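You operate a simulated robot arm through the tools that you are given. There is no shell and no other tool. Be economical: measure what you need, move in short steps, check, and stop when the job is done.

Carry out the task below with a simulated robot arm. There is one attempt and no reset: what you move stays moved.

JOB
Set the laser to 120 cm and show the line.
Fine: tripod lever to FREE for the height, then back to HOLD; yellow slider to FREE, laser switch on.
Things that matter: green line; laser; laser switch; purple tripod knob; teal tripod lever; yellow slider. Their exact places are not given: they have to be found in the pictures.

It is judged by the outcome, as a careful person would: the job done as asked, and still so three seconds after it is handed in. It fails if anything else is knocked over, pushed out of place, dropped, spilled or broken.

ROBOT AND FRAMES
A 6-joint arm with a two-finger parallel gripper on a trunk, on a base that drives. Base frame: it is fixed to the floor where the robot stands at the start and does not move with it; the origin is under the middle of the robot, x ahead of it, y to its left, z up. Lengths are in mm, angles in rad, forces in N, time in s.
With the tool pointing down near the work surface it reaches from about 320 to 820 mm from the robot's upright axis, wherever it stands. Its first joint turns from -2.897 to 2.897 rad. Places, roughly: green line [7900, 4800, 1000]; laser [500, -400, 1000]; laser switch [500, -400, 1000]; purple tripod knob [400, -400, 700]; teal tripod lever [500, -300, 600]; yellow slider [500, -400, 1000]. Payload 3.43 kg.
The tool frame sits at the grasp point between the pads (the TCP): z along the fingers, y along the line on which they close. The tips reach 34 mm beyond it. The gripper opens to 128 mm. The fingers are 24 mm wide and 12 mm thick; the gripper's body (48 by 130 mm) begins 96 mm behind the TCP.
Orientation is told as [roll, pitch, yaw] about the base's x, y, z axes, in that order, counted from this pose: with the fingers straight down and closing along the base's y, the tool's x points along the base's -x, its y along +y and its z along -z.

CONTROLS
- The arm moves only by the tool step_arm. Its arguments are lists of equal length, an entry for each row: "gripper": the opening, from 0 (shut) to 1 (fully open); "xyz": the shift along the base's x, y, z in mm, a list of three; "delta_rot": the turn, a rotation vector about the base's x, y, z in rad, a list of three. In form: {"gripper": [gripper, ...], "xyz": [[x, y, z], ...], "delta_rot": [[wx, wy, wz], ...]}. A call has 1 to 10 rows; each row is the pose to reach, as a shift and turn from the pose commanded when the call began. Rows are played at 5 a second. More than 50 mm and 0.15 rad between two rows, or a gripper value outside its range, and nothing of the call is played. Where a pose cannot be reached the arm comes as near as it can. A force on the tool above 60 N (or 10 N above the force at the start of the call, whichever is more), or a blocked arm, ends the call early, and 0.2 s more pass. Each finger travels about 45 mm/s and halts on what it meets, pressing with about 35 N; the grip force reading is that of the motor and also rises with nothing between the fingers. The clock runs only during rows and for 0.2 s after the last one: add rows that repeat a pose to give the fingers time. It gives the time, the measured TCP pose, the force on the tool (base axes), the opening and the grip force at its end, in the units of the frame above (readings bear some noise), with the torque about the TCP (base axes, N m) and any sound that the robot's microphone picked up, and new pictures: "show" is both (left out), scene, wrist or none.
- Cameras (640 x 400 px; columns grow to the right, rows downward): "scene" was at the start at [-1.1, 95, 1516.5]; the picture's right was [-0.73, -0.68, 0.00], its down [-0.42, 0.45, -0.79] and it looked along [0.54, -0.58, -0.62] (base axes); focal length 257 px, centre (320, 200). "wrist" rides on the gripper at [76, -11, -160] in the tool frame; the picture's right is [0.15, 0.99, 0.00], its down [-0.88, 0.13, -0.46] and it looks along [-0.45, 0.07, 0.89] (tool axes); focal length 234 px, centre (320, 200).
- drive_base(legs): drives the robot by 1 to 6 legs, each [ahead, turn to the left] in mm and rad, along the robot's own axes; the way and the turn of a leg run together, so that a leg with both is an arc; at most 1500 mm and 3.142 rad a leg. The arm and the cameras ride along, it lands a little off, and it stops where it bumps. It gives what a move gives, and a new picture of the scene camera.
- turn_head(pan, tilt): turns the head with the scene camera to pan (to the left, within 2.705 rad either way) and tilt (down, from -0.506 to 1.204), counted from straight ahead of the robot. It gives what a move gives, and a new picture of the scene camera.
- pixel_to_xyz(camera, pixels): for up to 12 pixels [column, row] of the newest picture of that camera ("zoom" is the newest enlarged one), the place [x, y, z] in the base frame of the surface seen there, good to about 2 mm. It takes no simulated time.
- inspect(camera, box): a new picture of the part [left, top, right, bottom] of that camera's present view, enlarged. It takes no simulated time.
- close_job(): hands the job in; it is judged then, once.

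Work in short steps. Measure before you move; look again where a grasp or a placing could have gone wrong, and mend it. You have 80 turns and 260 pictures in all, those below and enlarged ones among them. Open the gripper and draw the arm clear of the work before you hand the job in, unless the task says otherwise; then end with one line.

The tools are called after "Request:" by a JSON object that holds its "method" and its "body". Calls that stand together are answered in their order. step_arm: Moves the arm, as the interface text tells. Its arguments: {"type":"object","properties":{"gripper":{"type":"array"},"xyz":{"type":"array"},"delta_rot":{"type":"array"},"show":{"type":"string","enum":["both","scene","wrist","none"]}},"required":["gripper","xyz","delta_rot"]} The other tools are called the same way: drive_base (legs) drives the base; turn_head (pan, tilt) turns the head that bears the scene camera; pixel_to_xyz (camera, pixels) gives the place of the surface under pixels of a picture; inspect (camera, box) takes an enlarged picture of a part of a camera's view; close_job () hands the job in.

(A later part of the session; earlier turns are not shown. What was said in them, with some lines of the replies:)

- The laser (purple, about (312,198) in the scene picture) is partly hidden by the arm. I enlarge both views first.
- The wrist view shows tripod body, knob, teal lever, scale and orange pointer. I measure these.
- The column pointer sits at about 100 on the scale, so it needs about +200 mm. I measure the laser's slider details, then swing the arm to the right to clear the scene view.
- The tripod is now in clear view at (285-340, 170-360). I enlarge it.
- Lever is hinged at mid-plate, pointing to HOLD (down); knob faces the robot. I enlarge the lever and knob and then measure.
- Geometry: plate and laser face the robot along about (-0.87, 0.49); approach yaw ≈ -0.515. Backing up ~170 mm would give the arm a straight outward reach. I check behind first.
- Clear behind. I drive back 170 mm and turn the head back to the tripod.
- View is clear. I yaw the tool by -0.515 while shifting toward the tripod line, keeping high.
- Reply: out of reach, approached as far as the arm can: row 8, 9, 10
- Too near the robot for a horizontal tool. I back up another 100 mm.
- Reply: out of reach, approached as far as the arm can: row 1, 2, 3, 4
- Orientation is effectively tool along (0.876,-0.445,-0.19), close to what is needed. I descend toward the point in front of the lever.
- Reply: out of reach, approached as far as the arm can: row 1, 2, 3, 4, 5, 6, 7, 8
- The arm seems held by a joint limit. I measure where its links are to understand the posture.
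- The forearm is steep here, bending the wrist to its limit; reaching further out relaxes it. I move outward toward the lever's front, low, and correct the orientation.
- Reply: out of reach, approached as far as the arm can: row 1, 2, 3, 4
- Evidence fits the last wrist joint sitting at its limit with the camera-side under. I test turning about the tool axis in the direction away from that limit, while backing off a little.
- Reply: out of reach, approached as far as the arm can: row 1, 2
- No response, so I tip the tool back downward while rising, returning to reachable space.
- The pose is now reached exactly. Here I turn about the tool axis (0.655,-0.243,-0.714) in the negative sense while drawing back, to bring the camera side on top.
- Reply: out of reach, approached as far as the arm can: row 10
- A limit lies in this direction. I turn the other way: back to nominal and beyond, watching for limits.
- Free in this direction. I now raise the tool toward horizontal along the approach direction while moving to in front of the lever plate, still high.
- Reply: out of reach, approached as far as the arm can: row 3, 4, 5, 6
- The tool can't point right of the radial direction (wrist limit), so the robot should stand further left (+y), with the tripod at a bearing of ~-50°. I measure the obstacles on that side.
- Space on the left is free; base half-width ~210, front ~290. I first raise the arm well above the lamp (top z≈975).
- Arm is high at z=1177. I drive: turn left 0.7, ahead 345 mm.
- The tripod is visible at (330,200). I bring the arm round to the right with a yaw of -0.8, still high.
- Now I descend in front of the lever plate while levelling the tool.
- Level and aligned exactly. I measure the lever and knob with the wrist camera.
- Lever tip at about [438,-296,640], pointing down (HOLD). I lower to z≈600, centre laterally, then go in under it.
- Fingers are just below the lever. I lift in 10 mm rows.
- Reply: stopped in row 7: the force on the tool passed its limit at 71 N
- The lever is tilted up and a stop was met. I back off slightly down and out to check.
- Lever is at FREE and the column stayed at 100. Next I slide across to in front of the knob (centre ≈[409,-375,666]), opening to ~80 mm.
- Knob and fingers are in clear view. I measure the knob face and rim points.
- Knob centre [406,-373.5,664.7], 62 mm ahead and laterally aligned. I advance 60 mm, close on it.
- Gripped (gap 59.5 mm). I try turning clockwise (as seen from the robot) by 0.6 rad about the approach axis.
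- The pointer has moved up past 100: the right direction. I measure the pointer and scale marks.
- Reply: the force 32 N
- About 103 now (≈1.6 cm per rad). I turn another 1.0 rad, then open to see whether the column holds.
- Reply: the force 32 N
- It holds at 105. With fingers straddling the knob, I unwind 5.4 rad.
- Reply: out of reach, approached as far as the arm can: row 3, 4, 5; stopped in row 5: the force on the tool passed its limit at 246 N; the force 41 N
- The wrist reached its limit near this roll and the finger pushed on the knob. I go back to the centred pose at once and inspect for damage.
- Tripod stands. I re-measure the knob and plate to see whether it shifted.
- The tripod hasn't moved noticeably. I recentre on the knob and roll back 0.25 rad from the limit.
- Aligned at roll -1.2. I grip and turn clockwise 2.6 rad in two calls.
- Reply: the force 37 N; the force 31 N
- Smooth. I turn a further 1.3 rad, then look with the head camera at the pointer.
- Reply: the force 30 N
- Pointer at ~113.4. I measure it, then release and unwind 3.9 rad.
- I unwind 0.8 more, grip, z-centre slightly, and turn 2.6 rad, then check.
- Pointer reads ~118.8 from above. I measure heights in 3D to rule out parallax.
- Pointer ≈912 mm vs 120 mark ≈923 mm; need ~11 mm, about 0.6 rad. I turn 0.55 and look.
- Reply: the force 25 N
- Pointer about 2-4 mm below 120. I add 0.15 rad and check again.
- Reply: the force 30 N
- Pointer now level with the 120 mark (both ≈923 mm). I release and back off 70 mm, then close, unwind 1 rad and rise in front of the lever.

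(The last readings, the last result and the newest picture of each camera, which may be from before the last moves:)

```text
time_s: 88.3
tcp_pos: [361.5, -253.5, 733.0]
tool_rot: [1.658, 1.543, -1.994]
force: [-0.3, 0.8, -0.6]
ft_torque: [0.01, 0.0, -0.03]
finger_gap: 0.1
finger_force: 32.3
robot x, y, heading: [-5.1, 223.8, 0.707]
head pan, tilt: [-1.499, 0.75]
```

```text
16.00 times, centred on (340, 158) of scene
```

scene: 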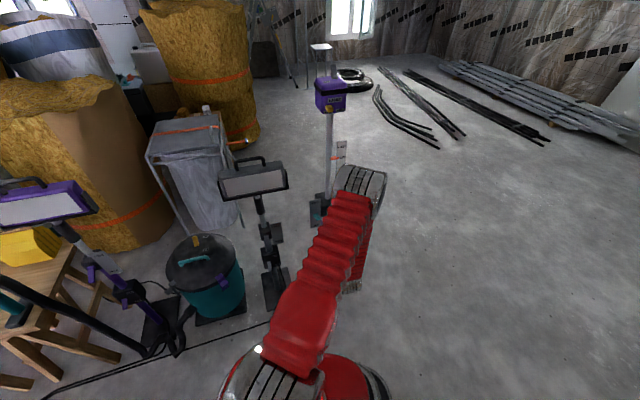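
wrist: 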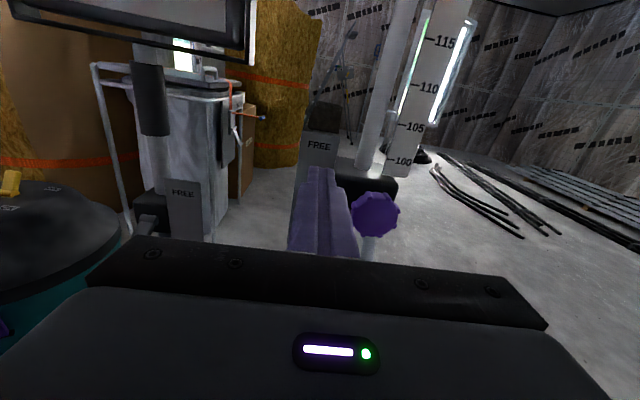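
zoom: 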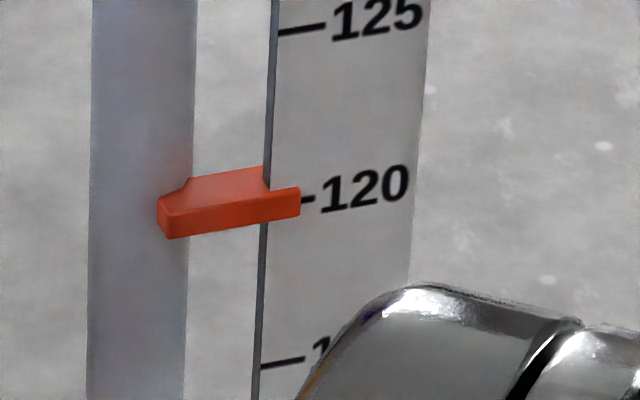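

Still at 120. I advance above the lever, then press down in 10 mm rows.

Request:
{"method": "step_arm", "body": {"gripper": [0, 0, 0], "xyz": [[26, -15, 2], [52, -29, 2], [78.7, -43.7, 2]], "delta_rot": [[0, 0, 0], [0, 0, 0], [0, 0, 0]], "show": "wrist"}}

Request:
{"method": "step_arm", "body": {"gripper": [0, 0, 0, 0, 0, 0, 0], "xyz": [[0, 0, -10], [0, 0, -20], [0, 0, -30], [0, 0, -40], [0, 0, -50], [0, 0, -58], [0, 0, -66]], "delta_rot": [[0, 0, 0], [0, 0, 0], [0, 0, 0], [0, 0, 0], [0, 0, 0], [0, 0, 0], [0, 0, 0]], "show": "wrist"}}

```text
time_s: 89.1
tcp_pos: [442.0, -297.4, 735.1]
tool_rot: [1.674, 1.545, -1.976]
force: [0.8, 0.2, 0.5]
ft_torque: [-0.01, 0.03, 0.0]
finger_gap: 0.0
finger_force: 33.0
robot x, y, heading: [-9.9, 220.1, 0.708]
head pan, tilt: [-1.499, 0.75]
```

wrist: 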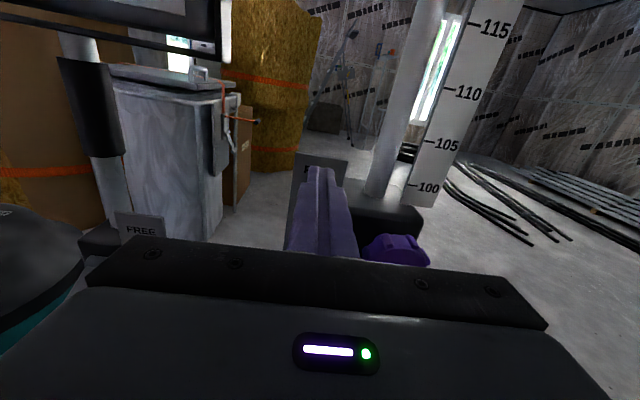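

```text
time_s: 90.7
tcp_pos: [439.7, -297.8, 672.3]
tool_rot: [1.857, 1.545, -1.79]
force: [-9.1, 10.8, 17.8]
ft_torque: [-0.04, -0.47, -0.02]
finger_gap: 0.0
finger_force: 32.9
robot x, y, heading: [-8.1, 221.2, 0.706]
head pan, tilt: [-1.499, 0.75]
```

wrist: 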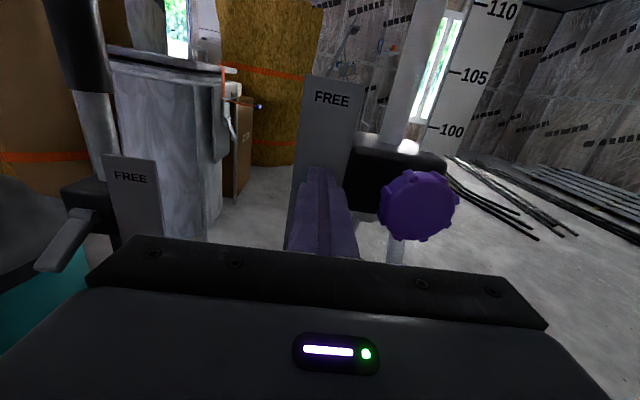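

Down to z=672 with 18 N contact. I press 5 mm more, then back off up and out to check the lever.

Request:
{"method": "step_arm", "body": {"gripper": [0, 0], "xyz": [[0, 0, -4], [0, 0, -7]], "delta_rot": [[0, 0, 0], [0, 0, 0]], "show": "none"}}

Request:
{"method": "step_arm", "body": {"gripper": [0, 0, 0, 0, 0], "xyz": [[0, 0, 12], [-40, 22, 15], [-78, 43, 30], [-90, 50, 70], [-100, 56, 110]], "delta_rot": [[0, 0, 0], [0, 0, 0], [0, 0, 0], [0, 0, 0], [0, 0, 0]]}}

Request:
{"method": "inspect", "body": {"camera": "wrist", "box": [240, 130, 440, 260]}}

```text
time_s: 91.2
tcp_pos: [440.8, -297.7, 671.4]
tool_rot: [2.127, 1.54, -1.52]
force: [-6.6, 7.3, 8.6]
ft_torque: [-0.07, -0.19, 0.06]
finger_gap: 0.0
finger_force: 32.6
robot x, y, heading: [-13.3, 224.5, 0.704]
head pan, tilt: [-1.499, 0.75]
stopped in row 2: the force on the tool passed its limit at 65 N (the readings are from after the stop); the commanded pose is now the measured one
```

```text
time_s: 92.4
tcp_pos: [341.4, -241.8, 780.7]
tool_rot: [2.083, 1.539, -1.564]
force: [0.2, 0.2, 0.2]
ft_torque: [-0.01, 0.03, -0.03]
finger_gap: 0.0
finger_force: 32.9
robot x, y, heading: [-8.8, 218.5, 0.702]
head pan, tilt: [-1.499, 0.75]
```

scene: 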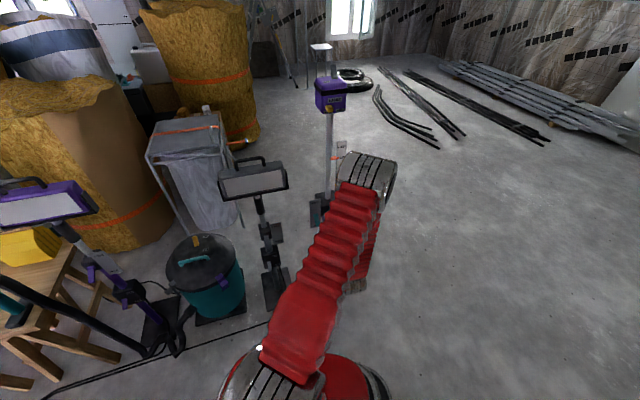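
wrist: 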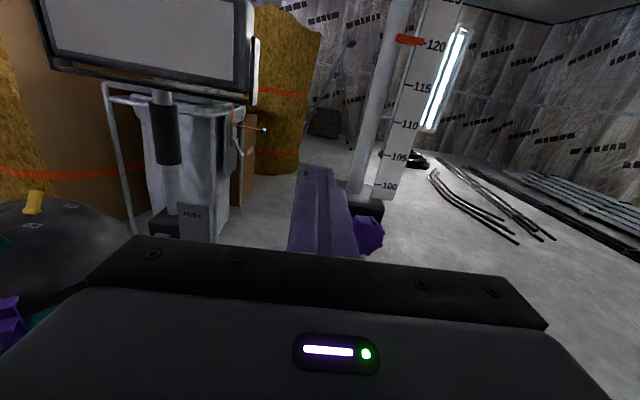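

```text
3.08 times, centred on (340, 195) of wrist
```

zoom: 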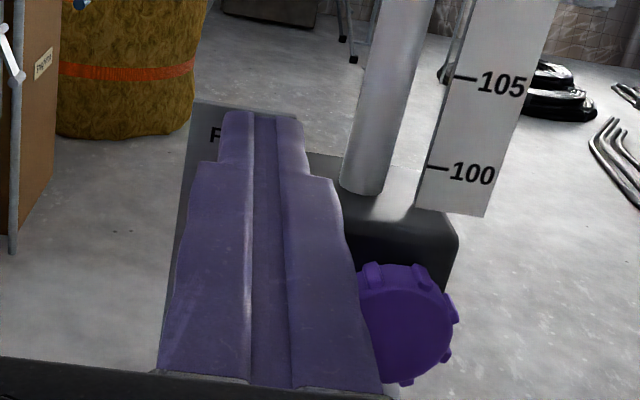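

Fingers hide the lever here; I look with the head camera.

Request:
{"method": "inspect", "body": {"camera": "scene", "box": [298, 180, 346, 225]}}

Request:
{"method": "inspect", "body": {"camera": "scene", "box": [300, 60, 364, 125]}}

```text
8.89 times, centred on (322, 202) of scene
```

zoom: 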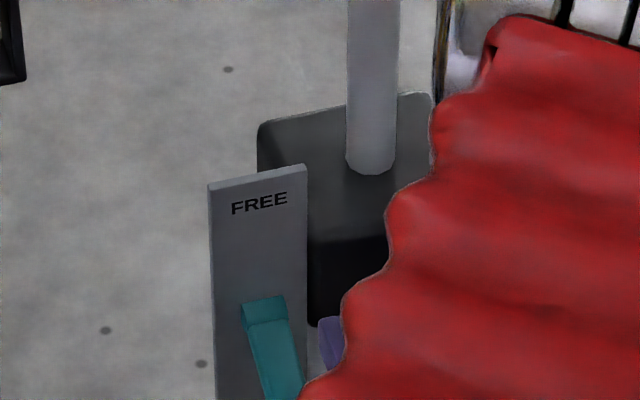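

```text
6.15 times, centred on (332, 92) of scene
```

zoom: 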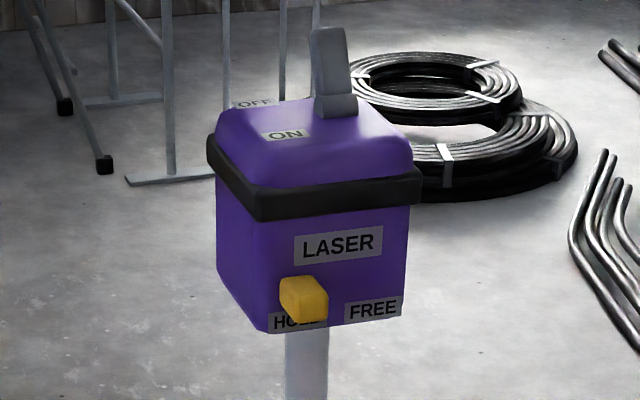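

Lever is at HOLD. I measure slider, labels and switch on the raised laser.

Request:
{"method": "pixel_to_xyz", "body": {"camera": "zoom", "pixels": [[305, 305], [290, 292], [318, 315], [373, 309], [345, 320], [280, 322], [338, 243], [335, 105], [330, 60], [328, 35], [286, 134], [255, 102]]}}

```text
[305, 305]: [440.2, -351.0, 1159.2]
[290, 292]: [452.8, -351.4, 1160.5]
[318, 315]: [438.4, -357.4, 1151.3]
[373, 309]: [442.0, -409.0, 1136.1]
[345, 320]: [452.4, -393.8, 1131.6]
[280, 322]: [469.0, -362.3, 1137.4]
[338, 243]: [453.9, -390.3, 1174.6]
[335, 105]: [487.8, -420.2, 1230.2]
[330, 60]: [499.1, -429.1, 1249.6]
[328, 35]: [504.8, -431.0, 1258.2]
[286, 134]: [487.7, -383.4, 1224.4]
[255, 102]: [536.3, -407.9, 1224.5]
```

Lever done. Slider centre ≈[445,-354,1156], face at ~30 mm behind its tip. I rise clear of the tripod to z≈1156.

Request:
{"method": "step_arm", "body": {"gripper": [0, 0, 0, 0, 0, 0, 0, 0], "xyz": [[0, 0, 47], [0, 0, 94], [0, 0, 141], [0, 0, 188], [0, 0, 235], [0, 0, 282], [0, 0, 329], [0, 0, 375]], "delta_rot": [[0, 0, 0], [0, 0, 0], [0, 0, 0], [0, 0, 0], [0, 0, 0], [0, 0, 0], [0, 0, 0], [0, 0, 0]]}}

```text
time_s: 94.2
tcp_pos: [340.4, -241.4, 1155.9]
tool_rot: [2.065, 1.541, -1.58]
force: [-1.0, -0.1, 1.0]
ft_torque: [-0.02, -0.03, 0.0]
finger_gap: 0.0
finger_force: 33.5
robot x, y, heading: [-6.6, 222.7, 0.707]
head pan, tilt: [-1.499, 0.75]
```

scene: 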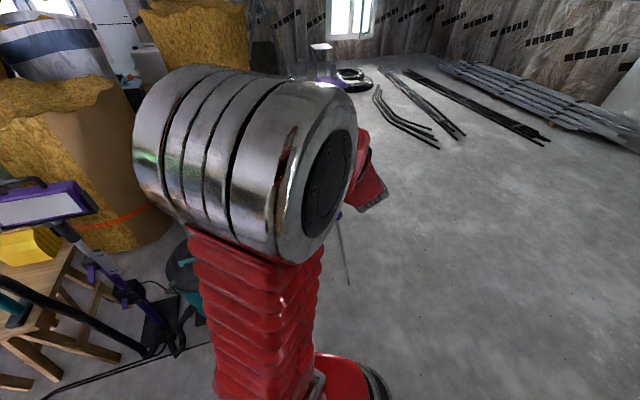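
wrist: 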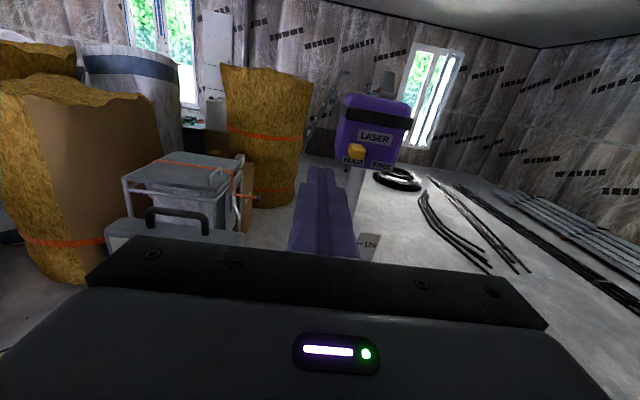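

Excellent view: slider at (356,150) over HOLD, FREE at (383,163), switch at (388,85). I enlarge and measure.

Request:
{"method": "inspect", "body": {"camera": "wrist", "box": [325, 60, 425, 180]}}

Request:
{"method": "pixel_to_xyz", "body": {"camera": "wrist", "pixels": [[356, 150], [349, 150], [364, 154], [383, 163], [352, 161], [340, 150], [405, 140], [388, 92], [386, 75], [375, 165]]}}

```text
3.33 times, centred on (375, 120) of wrist
```

zoom: 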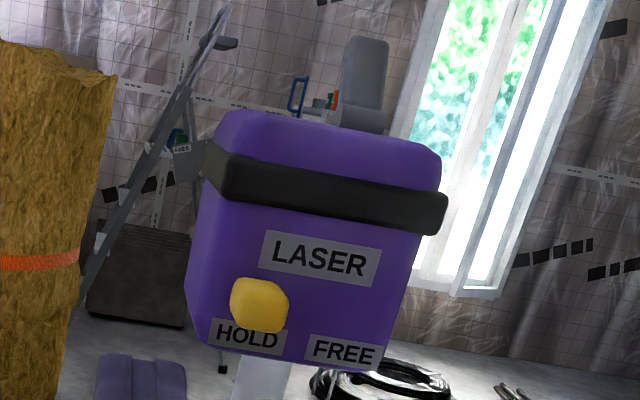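

```text
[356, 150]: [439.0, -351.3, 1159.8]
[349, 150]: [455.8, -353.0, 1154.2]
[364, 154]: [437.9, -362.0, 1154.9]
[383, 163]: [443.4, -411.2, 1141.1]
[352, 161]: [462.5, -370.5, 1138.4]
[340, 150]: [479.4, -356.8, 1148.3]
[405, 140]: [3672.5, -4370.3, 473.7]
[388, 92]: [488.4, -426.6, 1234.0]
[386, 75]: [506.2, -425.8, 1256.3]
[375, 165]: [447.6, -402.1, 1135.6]
```

HOLD→FREE travel ≈45 mm along (-0.486,-0.874). I go to the left of the slider and in, then push.

Request:
{"method": "step_arm", "body": {"gripper": [0, 0, 0, 0, 0], "xyz": [[24, -23, 2], [48, -47, 2], [70, -58.5, 2], [88, -69, 2], [100.3, -76, 2]], "delta_rot": [[0, 0, 0], [0, 0, 0], [0, 0, 0], [0, 0, 0], [0, 0, 0]], "show": "wrist"}}

Request:
{"method": "step_arm", "body": {"gripper": [0, 0, 0, 0, 0, 0], "xyz": [[-4.9, -8.7, 0], [-9.7, -17.5, 0], [-14.6, -26.2, 0], [-19.4, -35, 0], [-24.3, -43.7, 0], [-26, -47, 0]], "delta_rot": [[0, 0, 0], [0, 0, 0], [0, 0, 0], [0, 0, 0], [0, 0, 0], [0, 0, 0]], "show": "wrist"}}

```text
time_s: 95.4
tcp_pos: [440.9, -317.5, 1156.8]
tool_rot: [2.066, 1.539, -1.582]
force: [-0.1, 0.0, -0.2]
ft_torque: [-0.04, 0.01, -0.01]
finger_gap: 0.0
finger_force: 33.0
robot x, y, heading: [-13.0, 223.2, 0.704]
head pan, tilt: [-1.499, 0.75]
```

wrist: 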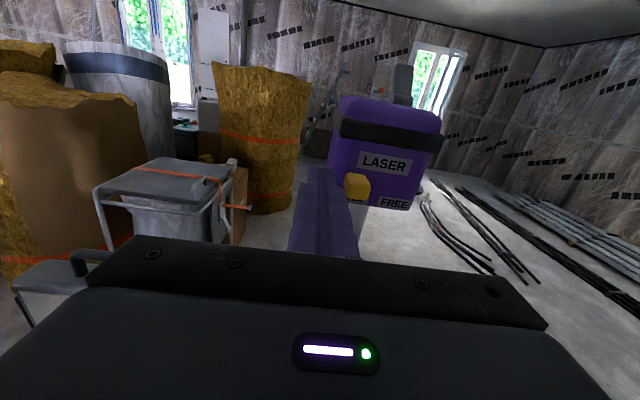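

```text
time_s: 96.8
tcp_pos: [414.5, -364.1, 1157.7]
tool_rot: [2.078, 1.541, -1.571]
force: [0.4, 0.6, -1.3]
ft_torque: [0.03, 0.01, 0.02]
finger_gap: 0.2
finger_force: 33.4
robot x, y, heading: [-9.9, 221.6, 0.7]
head pan, tilt: [-1.499, 0.75]
```

wrist: 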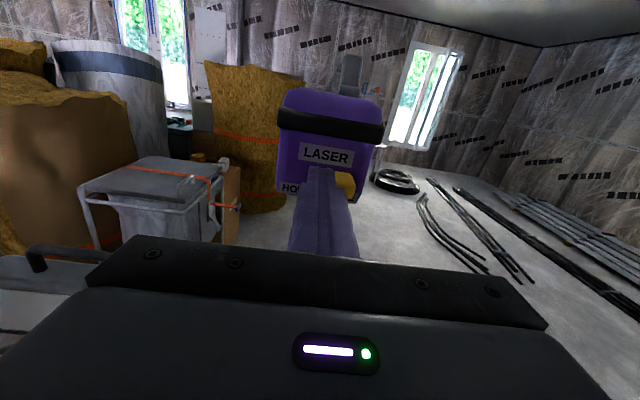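

The slider is moving right. I push a bit further in 3 mm rows until it meets its stop, then back off.

Request:
{"method": "step_arm", "body": {"gripper": [0, 0, 0, 0], "xyz": [[-1.5, -2.6, 0], [-2.9, -5.2, 0], [-4.1, -7.4, 0], [-4.9, -8.7, 0]], "delta_rot": [[0, 0, 0], [0, 0, 0], [0, 0, 0], [0, 0, 0]], "show": "none"}}

Request:
{"method": "step_arm", "body": {"gripper": [0, 0, 0], "xyz": [[2, 3, 0], [-33, 22, 0], [-66, 41, 0]], "delta_rot": [[0, 0, 0], [0, 0, 0], [0, 0, 0]], "show": "wrist"}}

Request:
{"method": "inspect", "body": {"camera": "wrist", "box": [260, 40, 400, 200]}}

```text
time_s: 97.8
tcp_pos: [412.7, -370.3, 1158.1]
tool_rot: [2.07, 1.54, -1.574]
force: [4.9, 29.5, 3.5]
ft_torque: [0.21, -0.13, 0.66]
finger_gap: 0.0
finger_force: 33.0
robot x, y, heading: [-8.3, 224.1, 0.704]
head pan, tilt: [-1.499, 0.75]
```

```text
time_s: 98.6
tcp_pos: [342.8, -332.1, 1157.4]
tool_rot: [2.076, 1.542, -1.574]
force: [0.5, 0.9, -0.8]
ft_torque: [-0.02, -0.01, -0.03]
finger_gap: 0.1
finger_force: 33.6
robot x, y, heading: [-10.3, 224.7, 0.7]
head pan, tilt: [-1.499, 0.75]
```

wrist: 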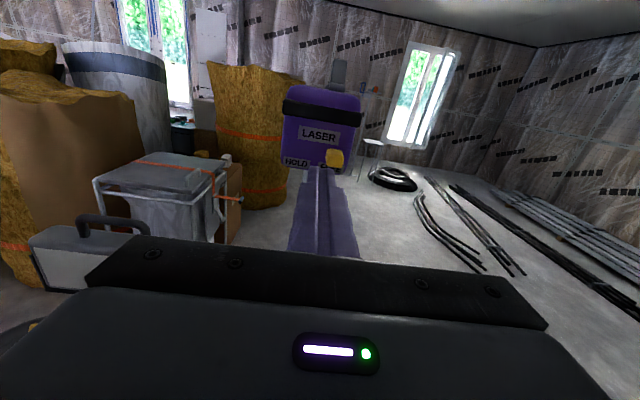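

```text
2.50 times, centred on (330, 120) of wrist
```

zoom: 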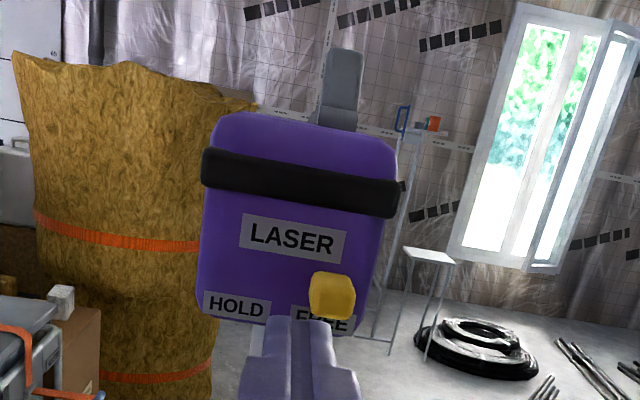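

Slider is at FREE. For the switch I'll grip its tip sideways with the level tool and pull it toward the robot. I measure it.

Request:
{"method": "pixel_to_xyz", "body": {"camera": "zoom", "pixels": [[332, 60], [345, 60], [360, 62], [328, 95], [342, 95], [354, 97], [322, 115], [338, 118], [352, 120], [300, 118], [340, 52]]}}

Request:
{"method": "step_arm", "body": {"gripper": [0.15, 0.3, 0.45, 0.45], "xyz": [[-10, 0, 40], [-20, 0, 80], [-20, 0, 96], [-20, 0, 96]], "delta_rot": [[0, 0, 0], [0, 0, 0], [0, 0, 0], [0, 0, 0]]}}

```text
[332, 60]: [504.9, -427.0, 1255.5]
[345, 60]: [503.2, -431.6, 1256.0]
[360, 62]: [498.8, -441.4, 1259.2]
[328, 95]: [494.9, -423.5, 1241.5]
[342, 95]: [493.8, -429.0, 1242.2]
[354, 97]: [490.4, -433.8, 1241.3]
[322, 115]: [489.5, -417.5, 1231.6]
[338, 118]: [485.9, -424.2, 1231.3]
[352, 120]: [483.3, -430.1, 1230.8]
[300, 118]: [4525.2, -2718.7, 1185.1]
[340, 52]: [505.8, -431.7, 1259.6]
```

```text
time_s: 99.6
tcp_pos: [324.7, -332.5, 1253.3]
tool_rot: [2.068, 1.542, -1.581]
force: [-0.6, 0.6, -0.8]
ft_torque: [0.0, -0.01, 0.01]
finger_gap: 57.7
finger_force: 0.0
robot x, y, heading: [-8.3, 224.2, 0.705]
head pan, tilt: [-1.499, 0.75]
```

scene: 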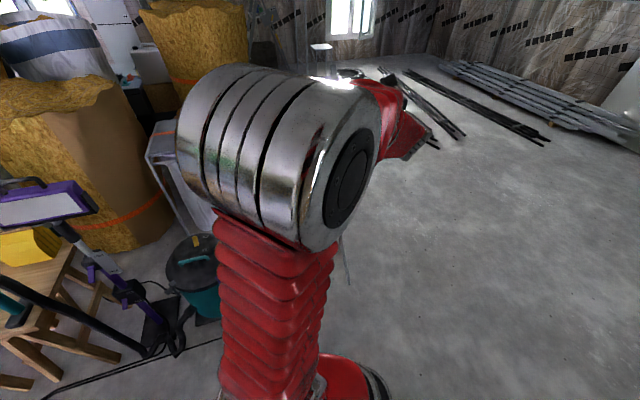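
wrist: 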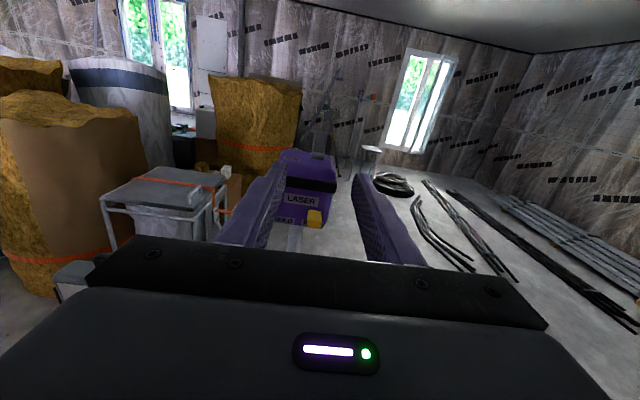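

Switch tip centre ≈[502,-434,1256], 16 mm wide. I advance 194 mm with the fingers straddling it.

Request:
{"method": "step_arm", "body": {"gripper": [0.45, 0.45, 0.45, 0.45, 0.45, 0.45], "xyz": [[30, -18, 1], [62, -36, 1], [95, -55, 1], [125, -72, 1], [150, -86.4, 1], [168.3, -96.6, 1]], "delta_rot": [[0, 0, 0], [0, 0, 0], [0, 0, 0], [0, 0, 0], [0, 0, 0], [0, 0, 0]], "show": "wrist"}}

Request:
{"method": "inspect", "body": {"camera": "wrist", "box": [220, 120, 420, 250]}}

```text
time_s: 101.0
tcp_pos: [492.0, -430.7, 1255.6]
tool_rot: [2.084, 1.541, -1.563]
force: [-0.1, 0.2, -0.9]
ft_torque: [0.03, 0.03, -0.04]
finger_gap: 57.9
finger_force: 0.1
robot x, y, heading: [-7.2, 224.4, 0.71]
head pan, tilt: [-1.499, 0.75]
```

wrist: 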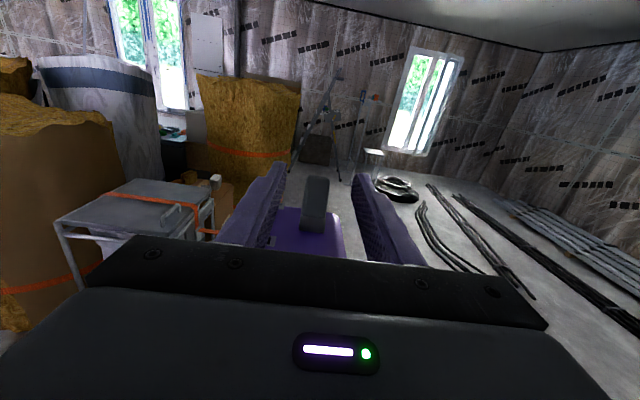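

```text
3.08 times, centred on (320, 185) of wrist
```

zoom: 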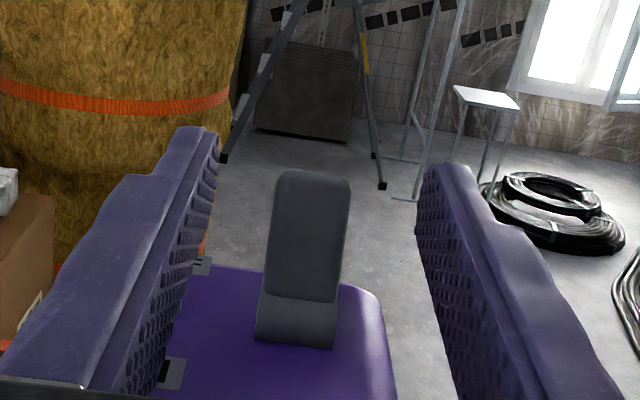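

The switch stands centred between the fingers. I close on it.

Request:
{"method": "step_arm", "body": {"gripper": [0.2, 0.05, 0.05, 0.05, 0.05], "xyz": [[0, 0, -1], [0, 0, -1], [0, 0, -1], [0, 0, -1], [0, 0, -1]], "delta_rot": [[0, 0, 0], [0, 0, 0], [0, 0, 0], [0, 0, 0], [0, 0, 0]], "show": "none"}}

Request:
{"method": "step_arm", "body": {"gripper": [0.05, 0.05, 0.05, 0.05, 0.05, 0.05], "xyz": [[-6.1, 3.4, 2], [-12.2, 6.8, 4], [-18.4, 10.2, 4.5], [-24.5, 13.6, 4], [-30.6, 17, 2], [-36, 20, 0]], "delta_rot": [[0, 0, 0], [0, 0, 0], [0, 0, 0], [0, 0, 0], [0, 0, 0], [0, 0, 0]], "show": "wrist"}}

Request:
{"method": "inspect", "body": {"camera": "wrist", "box": [220, 120, 420, 250]}}

```text
time_s: 102.2
tcp_pos: [494.1, -427.4, 1254.6]
tool_rot: [2.078, 1.54, -1.566]
force: [4.7, 16.7, -1.7]
ft_torque: [0.98, -0.5, 0.22]
finger_gap: 19.6
finger_force: 44.5
robot x, y, heading: [-11.0, 223.6, 0.7]
head pan, tilt: [-1.499, 0.75]
```

```text
time_s: 103.6
tcp_pos: [456.7, -407.3, 1254.6]
tool_rot: [2.063, 1.54, -1.584]
force: [13.5, 7.9, 5.2]
ft_torque: [0.17, -0.58, 0.43]
finger_gap: 20.5
finger_force: 19.6
robot x, y, heading: [-11.0, 218.1, 0.711]
head pan, tilt: [-1.499, 0.75]
```

wrist: 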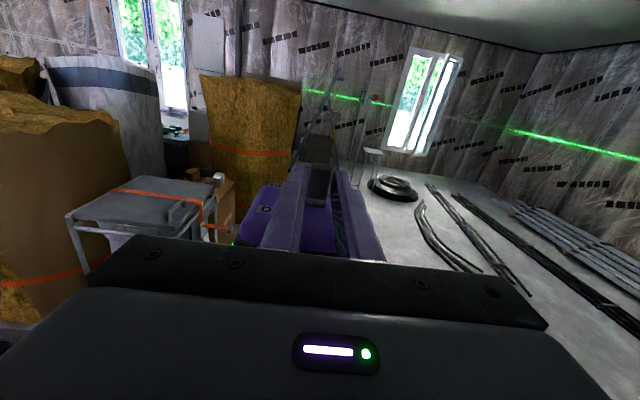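

```text
3.08 times, centred on (320, 185) of wrist
```

zoom: 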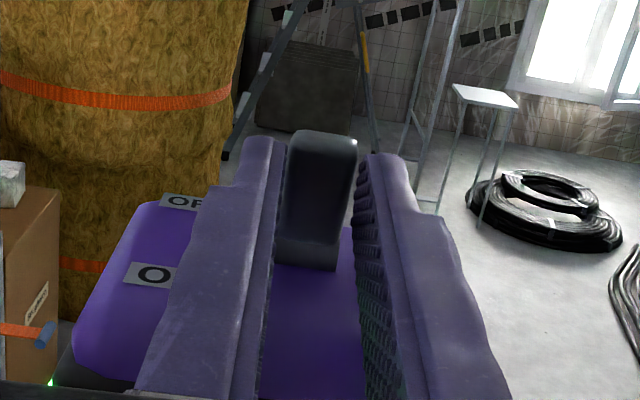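

The green line is now on the walls. I open the fingers and withdraw straight back, then inspect.

Request:
{"method": "step_arm", "body": {"gripper": [0.3, 0.45, 0.45, 0.45], "xyz": [[0, 0, 0], [0, 0, 0], [0, 0, 0], [0, 0, 0]], "delta_rot": [[0, 0, 0], [0, 0, 0], [0, 0, 0], [0, 0, 0]], "show": "none"}}

Request:
{"method": "step_arm", "body": {"gripper": [0.45, 0.45, 0.45, 0.45], "xyz": [[-35, 19.5, 2], [-70, 39, 4], [-105, 58.5, 6], [-135, 75, 8]], "delta_rot": [[0, 0, 0], [0, 0, 0], [0, 0, 0], [0, 0, 0]]}}

Request:
{"method": "inspect", "body": {"camera": "wrist", "box": [220, 100, 420, 240]}}

```text
time_s: 104.6
tcp_pos: [455.2, -408.4, 1254.3]
tool_rot: [2.07, 1.541, -1.578]
force: [-0.8, 0.3, -0.2]
ft_torque: [0.0, 0.0, -0.02]
finger_gap: 57.5
finger_force: 0.0
robot x, y, heading: [-13.4, 222.5, 0.706]
head pan, tilt: [-1.499, 0.75]
```

```text
time_s: 105.6
tcp_pos: [320.7, -333.6, 1260.3]
tool_rot: [2.075, 1.542, -1.573]
force: [0.2, 0.1, -0.3]
ft_torque: [-0.01, -0.02, 0.01]
finger_gap: 57.5
finger_force: 0.1
robot x, y, heading: [-7.4, 222.1, 0.707]
head pan, tilt: [-1.499, 0.75]
```

scene: 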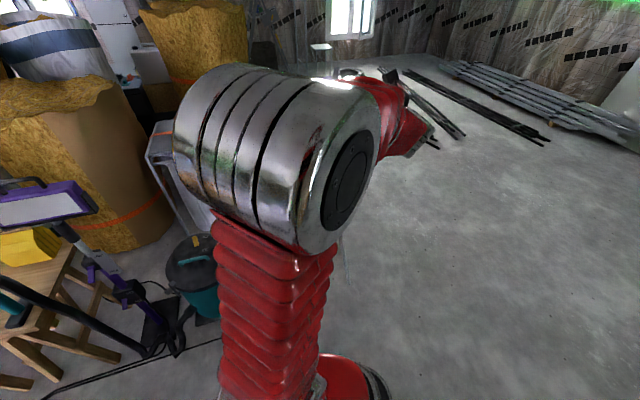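
wrist: 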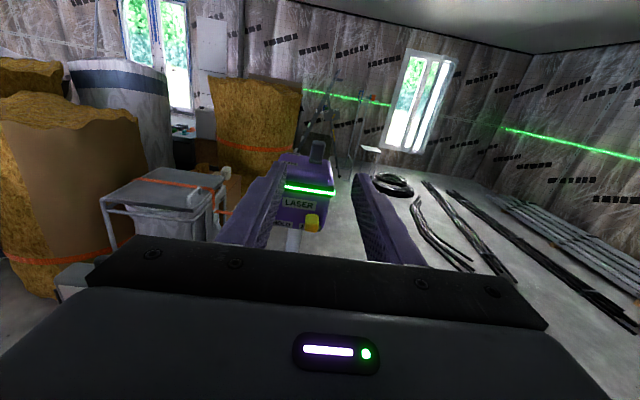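

```text
2.86 times, centred on (320, 170) of wrist
```

zoom: 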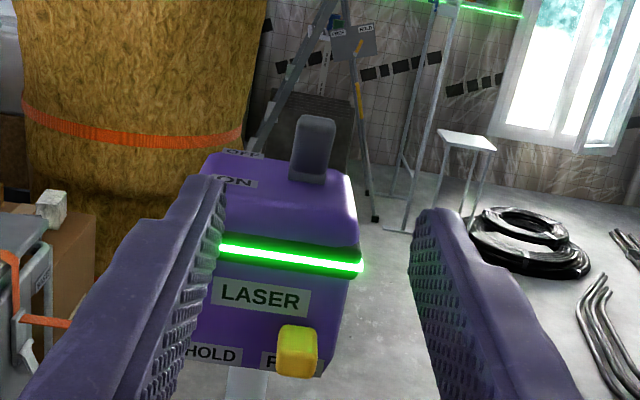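

Laser glows, switch ON, slider FREE. I open the gripper, swing the arm left and clear, and check the pointer and lever again.

Request:
{"method": "step_arm", "body": {"gripper": [0.6, 0.8, 1, 1, 1, 1, 1, 1, 1, 1], "xyz": [[0, 40, 0], [0, 80, 0], [0, 120, 0], [0, 160, 0], [0, 200, 0], [20, 240, 0], [40, 280, 0], [60, 320, 0], [80, 360, 0], [100, 400, 0]], "delta_rot": [[0, 0, 0], [0, 0, 0.08], [0, 0, 0.16], [0, 0, 0.24], [0, 0, 0.32], [0, 0, 0.4], [0, 0, 0.48], [0, 0, 0.56], [0, 0, 0.64], [0, 0, 0.72]], "show": "scene"}}

Request:
{"method": "inspect", "body": {"camera": "scene", "box": [298, 60, 378, 230]}}

Request:
{"method": "inspect", "body": {"camera": "scene", "box": [328, 146, 352, 170]}}

```text
time_s: 107.8
tcp_pos: [421.6, 66.7, 1262.5]
tool_rot: [2.064, 1.542, -0.863]
force: [0.3, -0.3, -0.4]
ft_torque: [0.0, -0.01, 0.01]
finger_gap: 128.2
finger_force: 0.0
robot x, y, heading: [-8.8, 224.0, 0.705]
head pan, tilt: [-1.499, 0.75]
```

scene: 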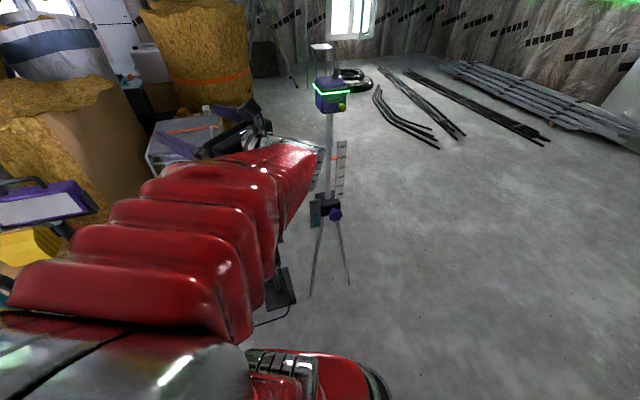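

```text
2.35 times, centred on (338, 145) of scene
```

zoom: 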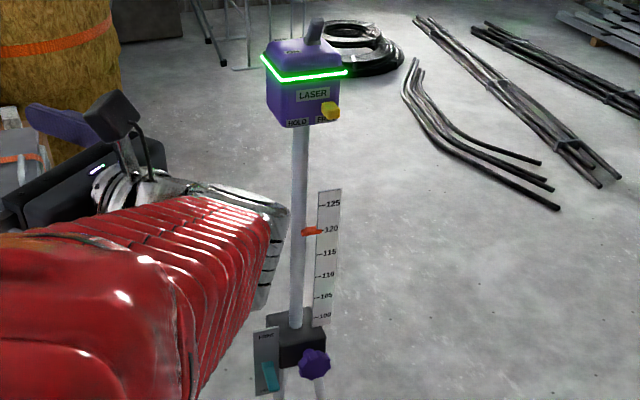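

```text
16.00 times, centred on (340, 158) of scene
```

zoom: 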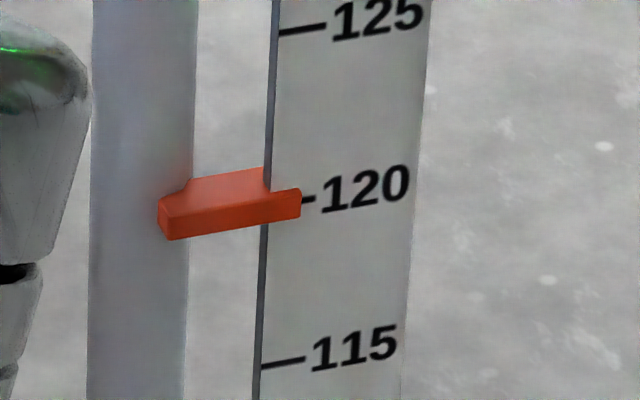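

Pointer at 120, lever HOLD, slider FREE, switch ON. One last look at the line on the far wall.

Request:
{"method": "turn_head", "body": {"pan": -0.18, "tilt": 0.1}}

```text
time_s: 109.3
tcp_pos: [420.9, 65.8, 1261.8]
tool_rot: [2.069, 1.54, -0.861]
force: [-0.3, -0.4, -0.6]
ft_torque: [0.01, 0.02, -0.03]
finger_gap: 128.2
finger_force: 0.0
robot x, y, heading: [-11.0, 222.0, 0.705]
head pan, tilt: [-0.18, 0.099]
```

scene: 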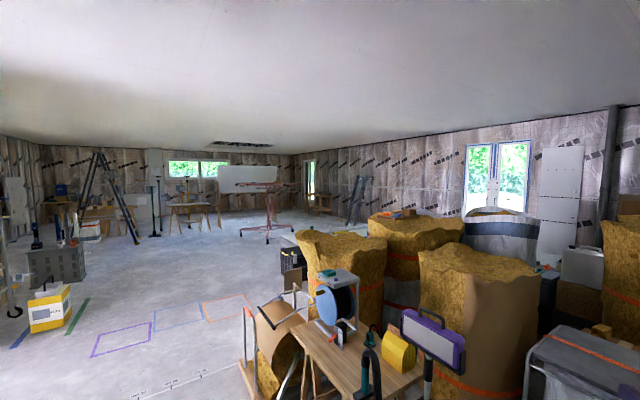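

I zoom on the far wall around (320,190), where the line is expected.

Request:
{"method": "inspect", "body": {"camera": "scene", "box": [230, 140, 410, 250]}}

Request:
{"method": "turn_head", "body": {"pan": -1.1, "tilt": 0.1}}

```text
3.56 times, centred on (320, 195) of scene
```

zoom: 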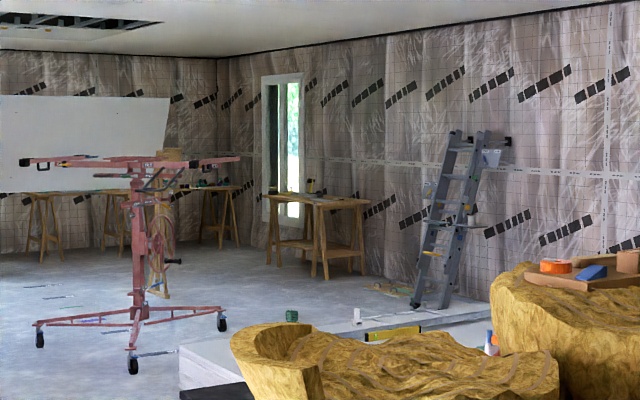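

```text
time_s: 110.5
tcp_pos: [420.8, 65.2, 1263.1]
tool_rot: [2.069, 1.54, -0.86]
force: [-0.4, 0.0, -0.2]
ft_torque: [0.01, 0.02, -0.04]
finger_gap: 128.2
finger_force: 0.1
robot x, y, heading: [-11.0, 220.1, 0.703]
head pan, tilt: [-1.1, 0.099]
```

scene: 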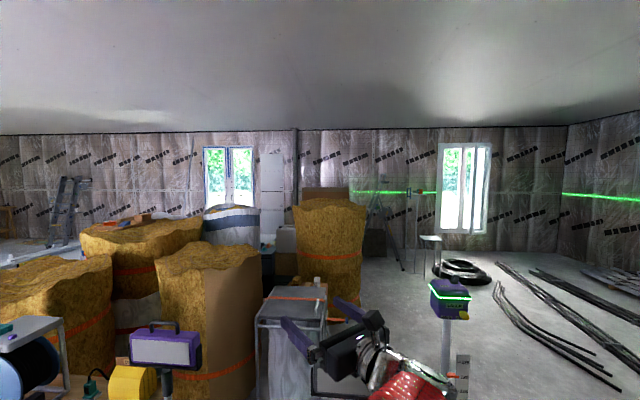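

The line runs along the wall from (350,192) rightward. I check whether its left end is due to the stacks or the arm.

Request:
{"method": "pixel_to_xyz", "body": {"camera": "scene", "pixels": [[355, 192], [420, 192], [330, 205], [300, 215], [330, 192], [230, 192], [600, 197], [200, 220]]}}

Request:
{"method": "turn_head", "body": {"pan": -2.3, "tilt": 0.1}}

```text
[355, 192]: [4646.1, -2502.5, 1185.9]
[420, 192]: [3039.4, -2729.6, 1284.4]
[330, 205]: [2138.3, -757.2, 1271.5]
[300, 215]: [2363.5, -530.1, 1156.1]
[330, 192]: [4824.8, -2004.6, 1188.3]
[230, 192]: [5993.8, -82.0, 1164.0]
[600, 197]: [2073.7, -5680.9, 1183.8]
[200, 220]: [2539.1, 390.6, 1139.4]
```

```text
time_s: 111.9
tcp_pos: [420.1, 66.9, 1263.3]
tool_rot: [2.068, 1.541, -0.86]
force: [-0.3, -1.1, 0.7]
ft_torque: [-0.02, 0.01, 0.02]
finger_gap: 128.1
finger_force: 0.1
robot x, y, heading: [-11.9, 225.1, 0.704]
head pan, tilt: [-2.3, 0.099]
```

scene: 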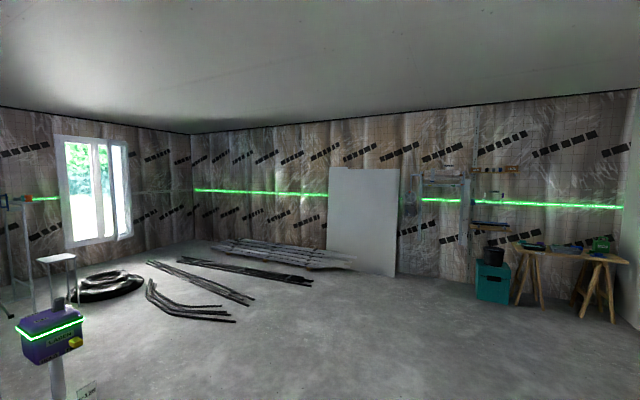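

The line is shown widely; stacks simply occlude part of it. I check its height precisely.

Request:
{"method": "inspect", "body": {"camera": "scene", "box": [420, 180, 500, 230]}}

Request:
{"method": "pixel_to_xyz", "body": {"camera": "scene", "pixels": [[230, 191], [280, 193], [440, 200], [560, 204], [45, 327]]}}

```text
8.00 times, centred on (460, 205) of scene
```

zoom: 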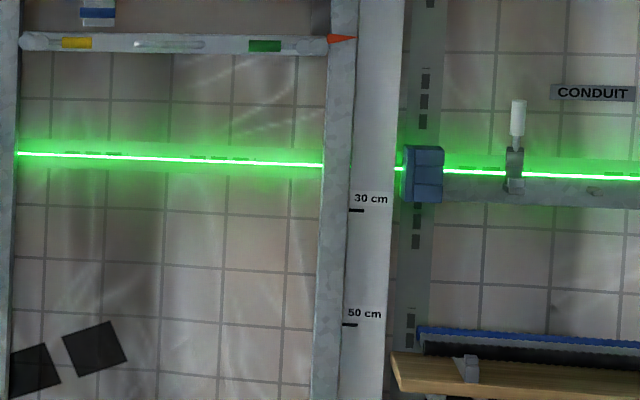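

```text
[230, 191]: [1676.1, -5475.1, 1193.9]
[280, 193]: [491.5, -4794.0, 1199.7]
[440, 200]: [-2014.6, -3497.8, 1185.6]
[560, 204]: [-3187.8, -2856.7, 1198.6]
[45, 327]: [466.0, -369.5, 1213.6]
```

The line stands at z≈1195-1200 mm, the scale reads 120, lever HOLD, slider FREE, switch ON, and the arm is clear with the gripper open. I hand the job in.

Request:
{"method": "close_job", "body": {}}

```text
The job is handed in.
```

The laser is set to 120 cm: the pointer is level with the 120 mark and the line measures about 1,190–1,200 mm high on the walls. The tripod lever is back on HOLD, the yellow slider is on FREE, the switch is on, and the arm is clear with the gripper open. The insulation stacks hide part of the line. While unwinding, the gripper once pushed the knob hard (246 N), but re-measuring showed the tripod within about 2 mm of where it was.
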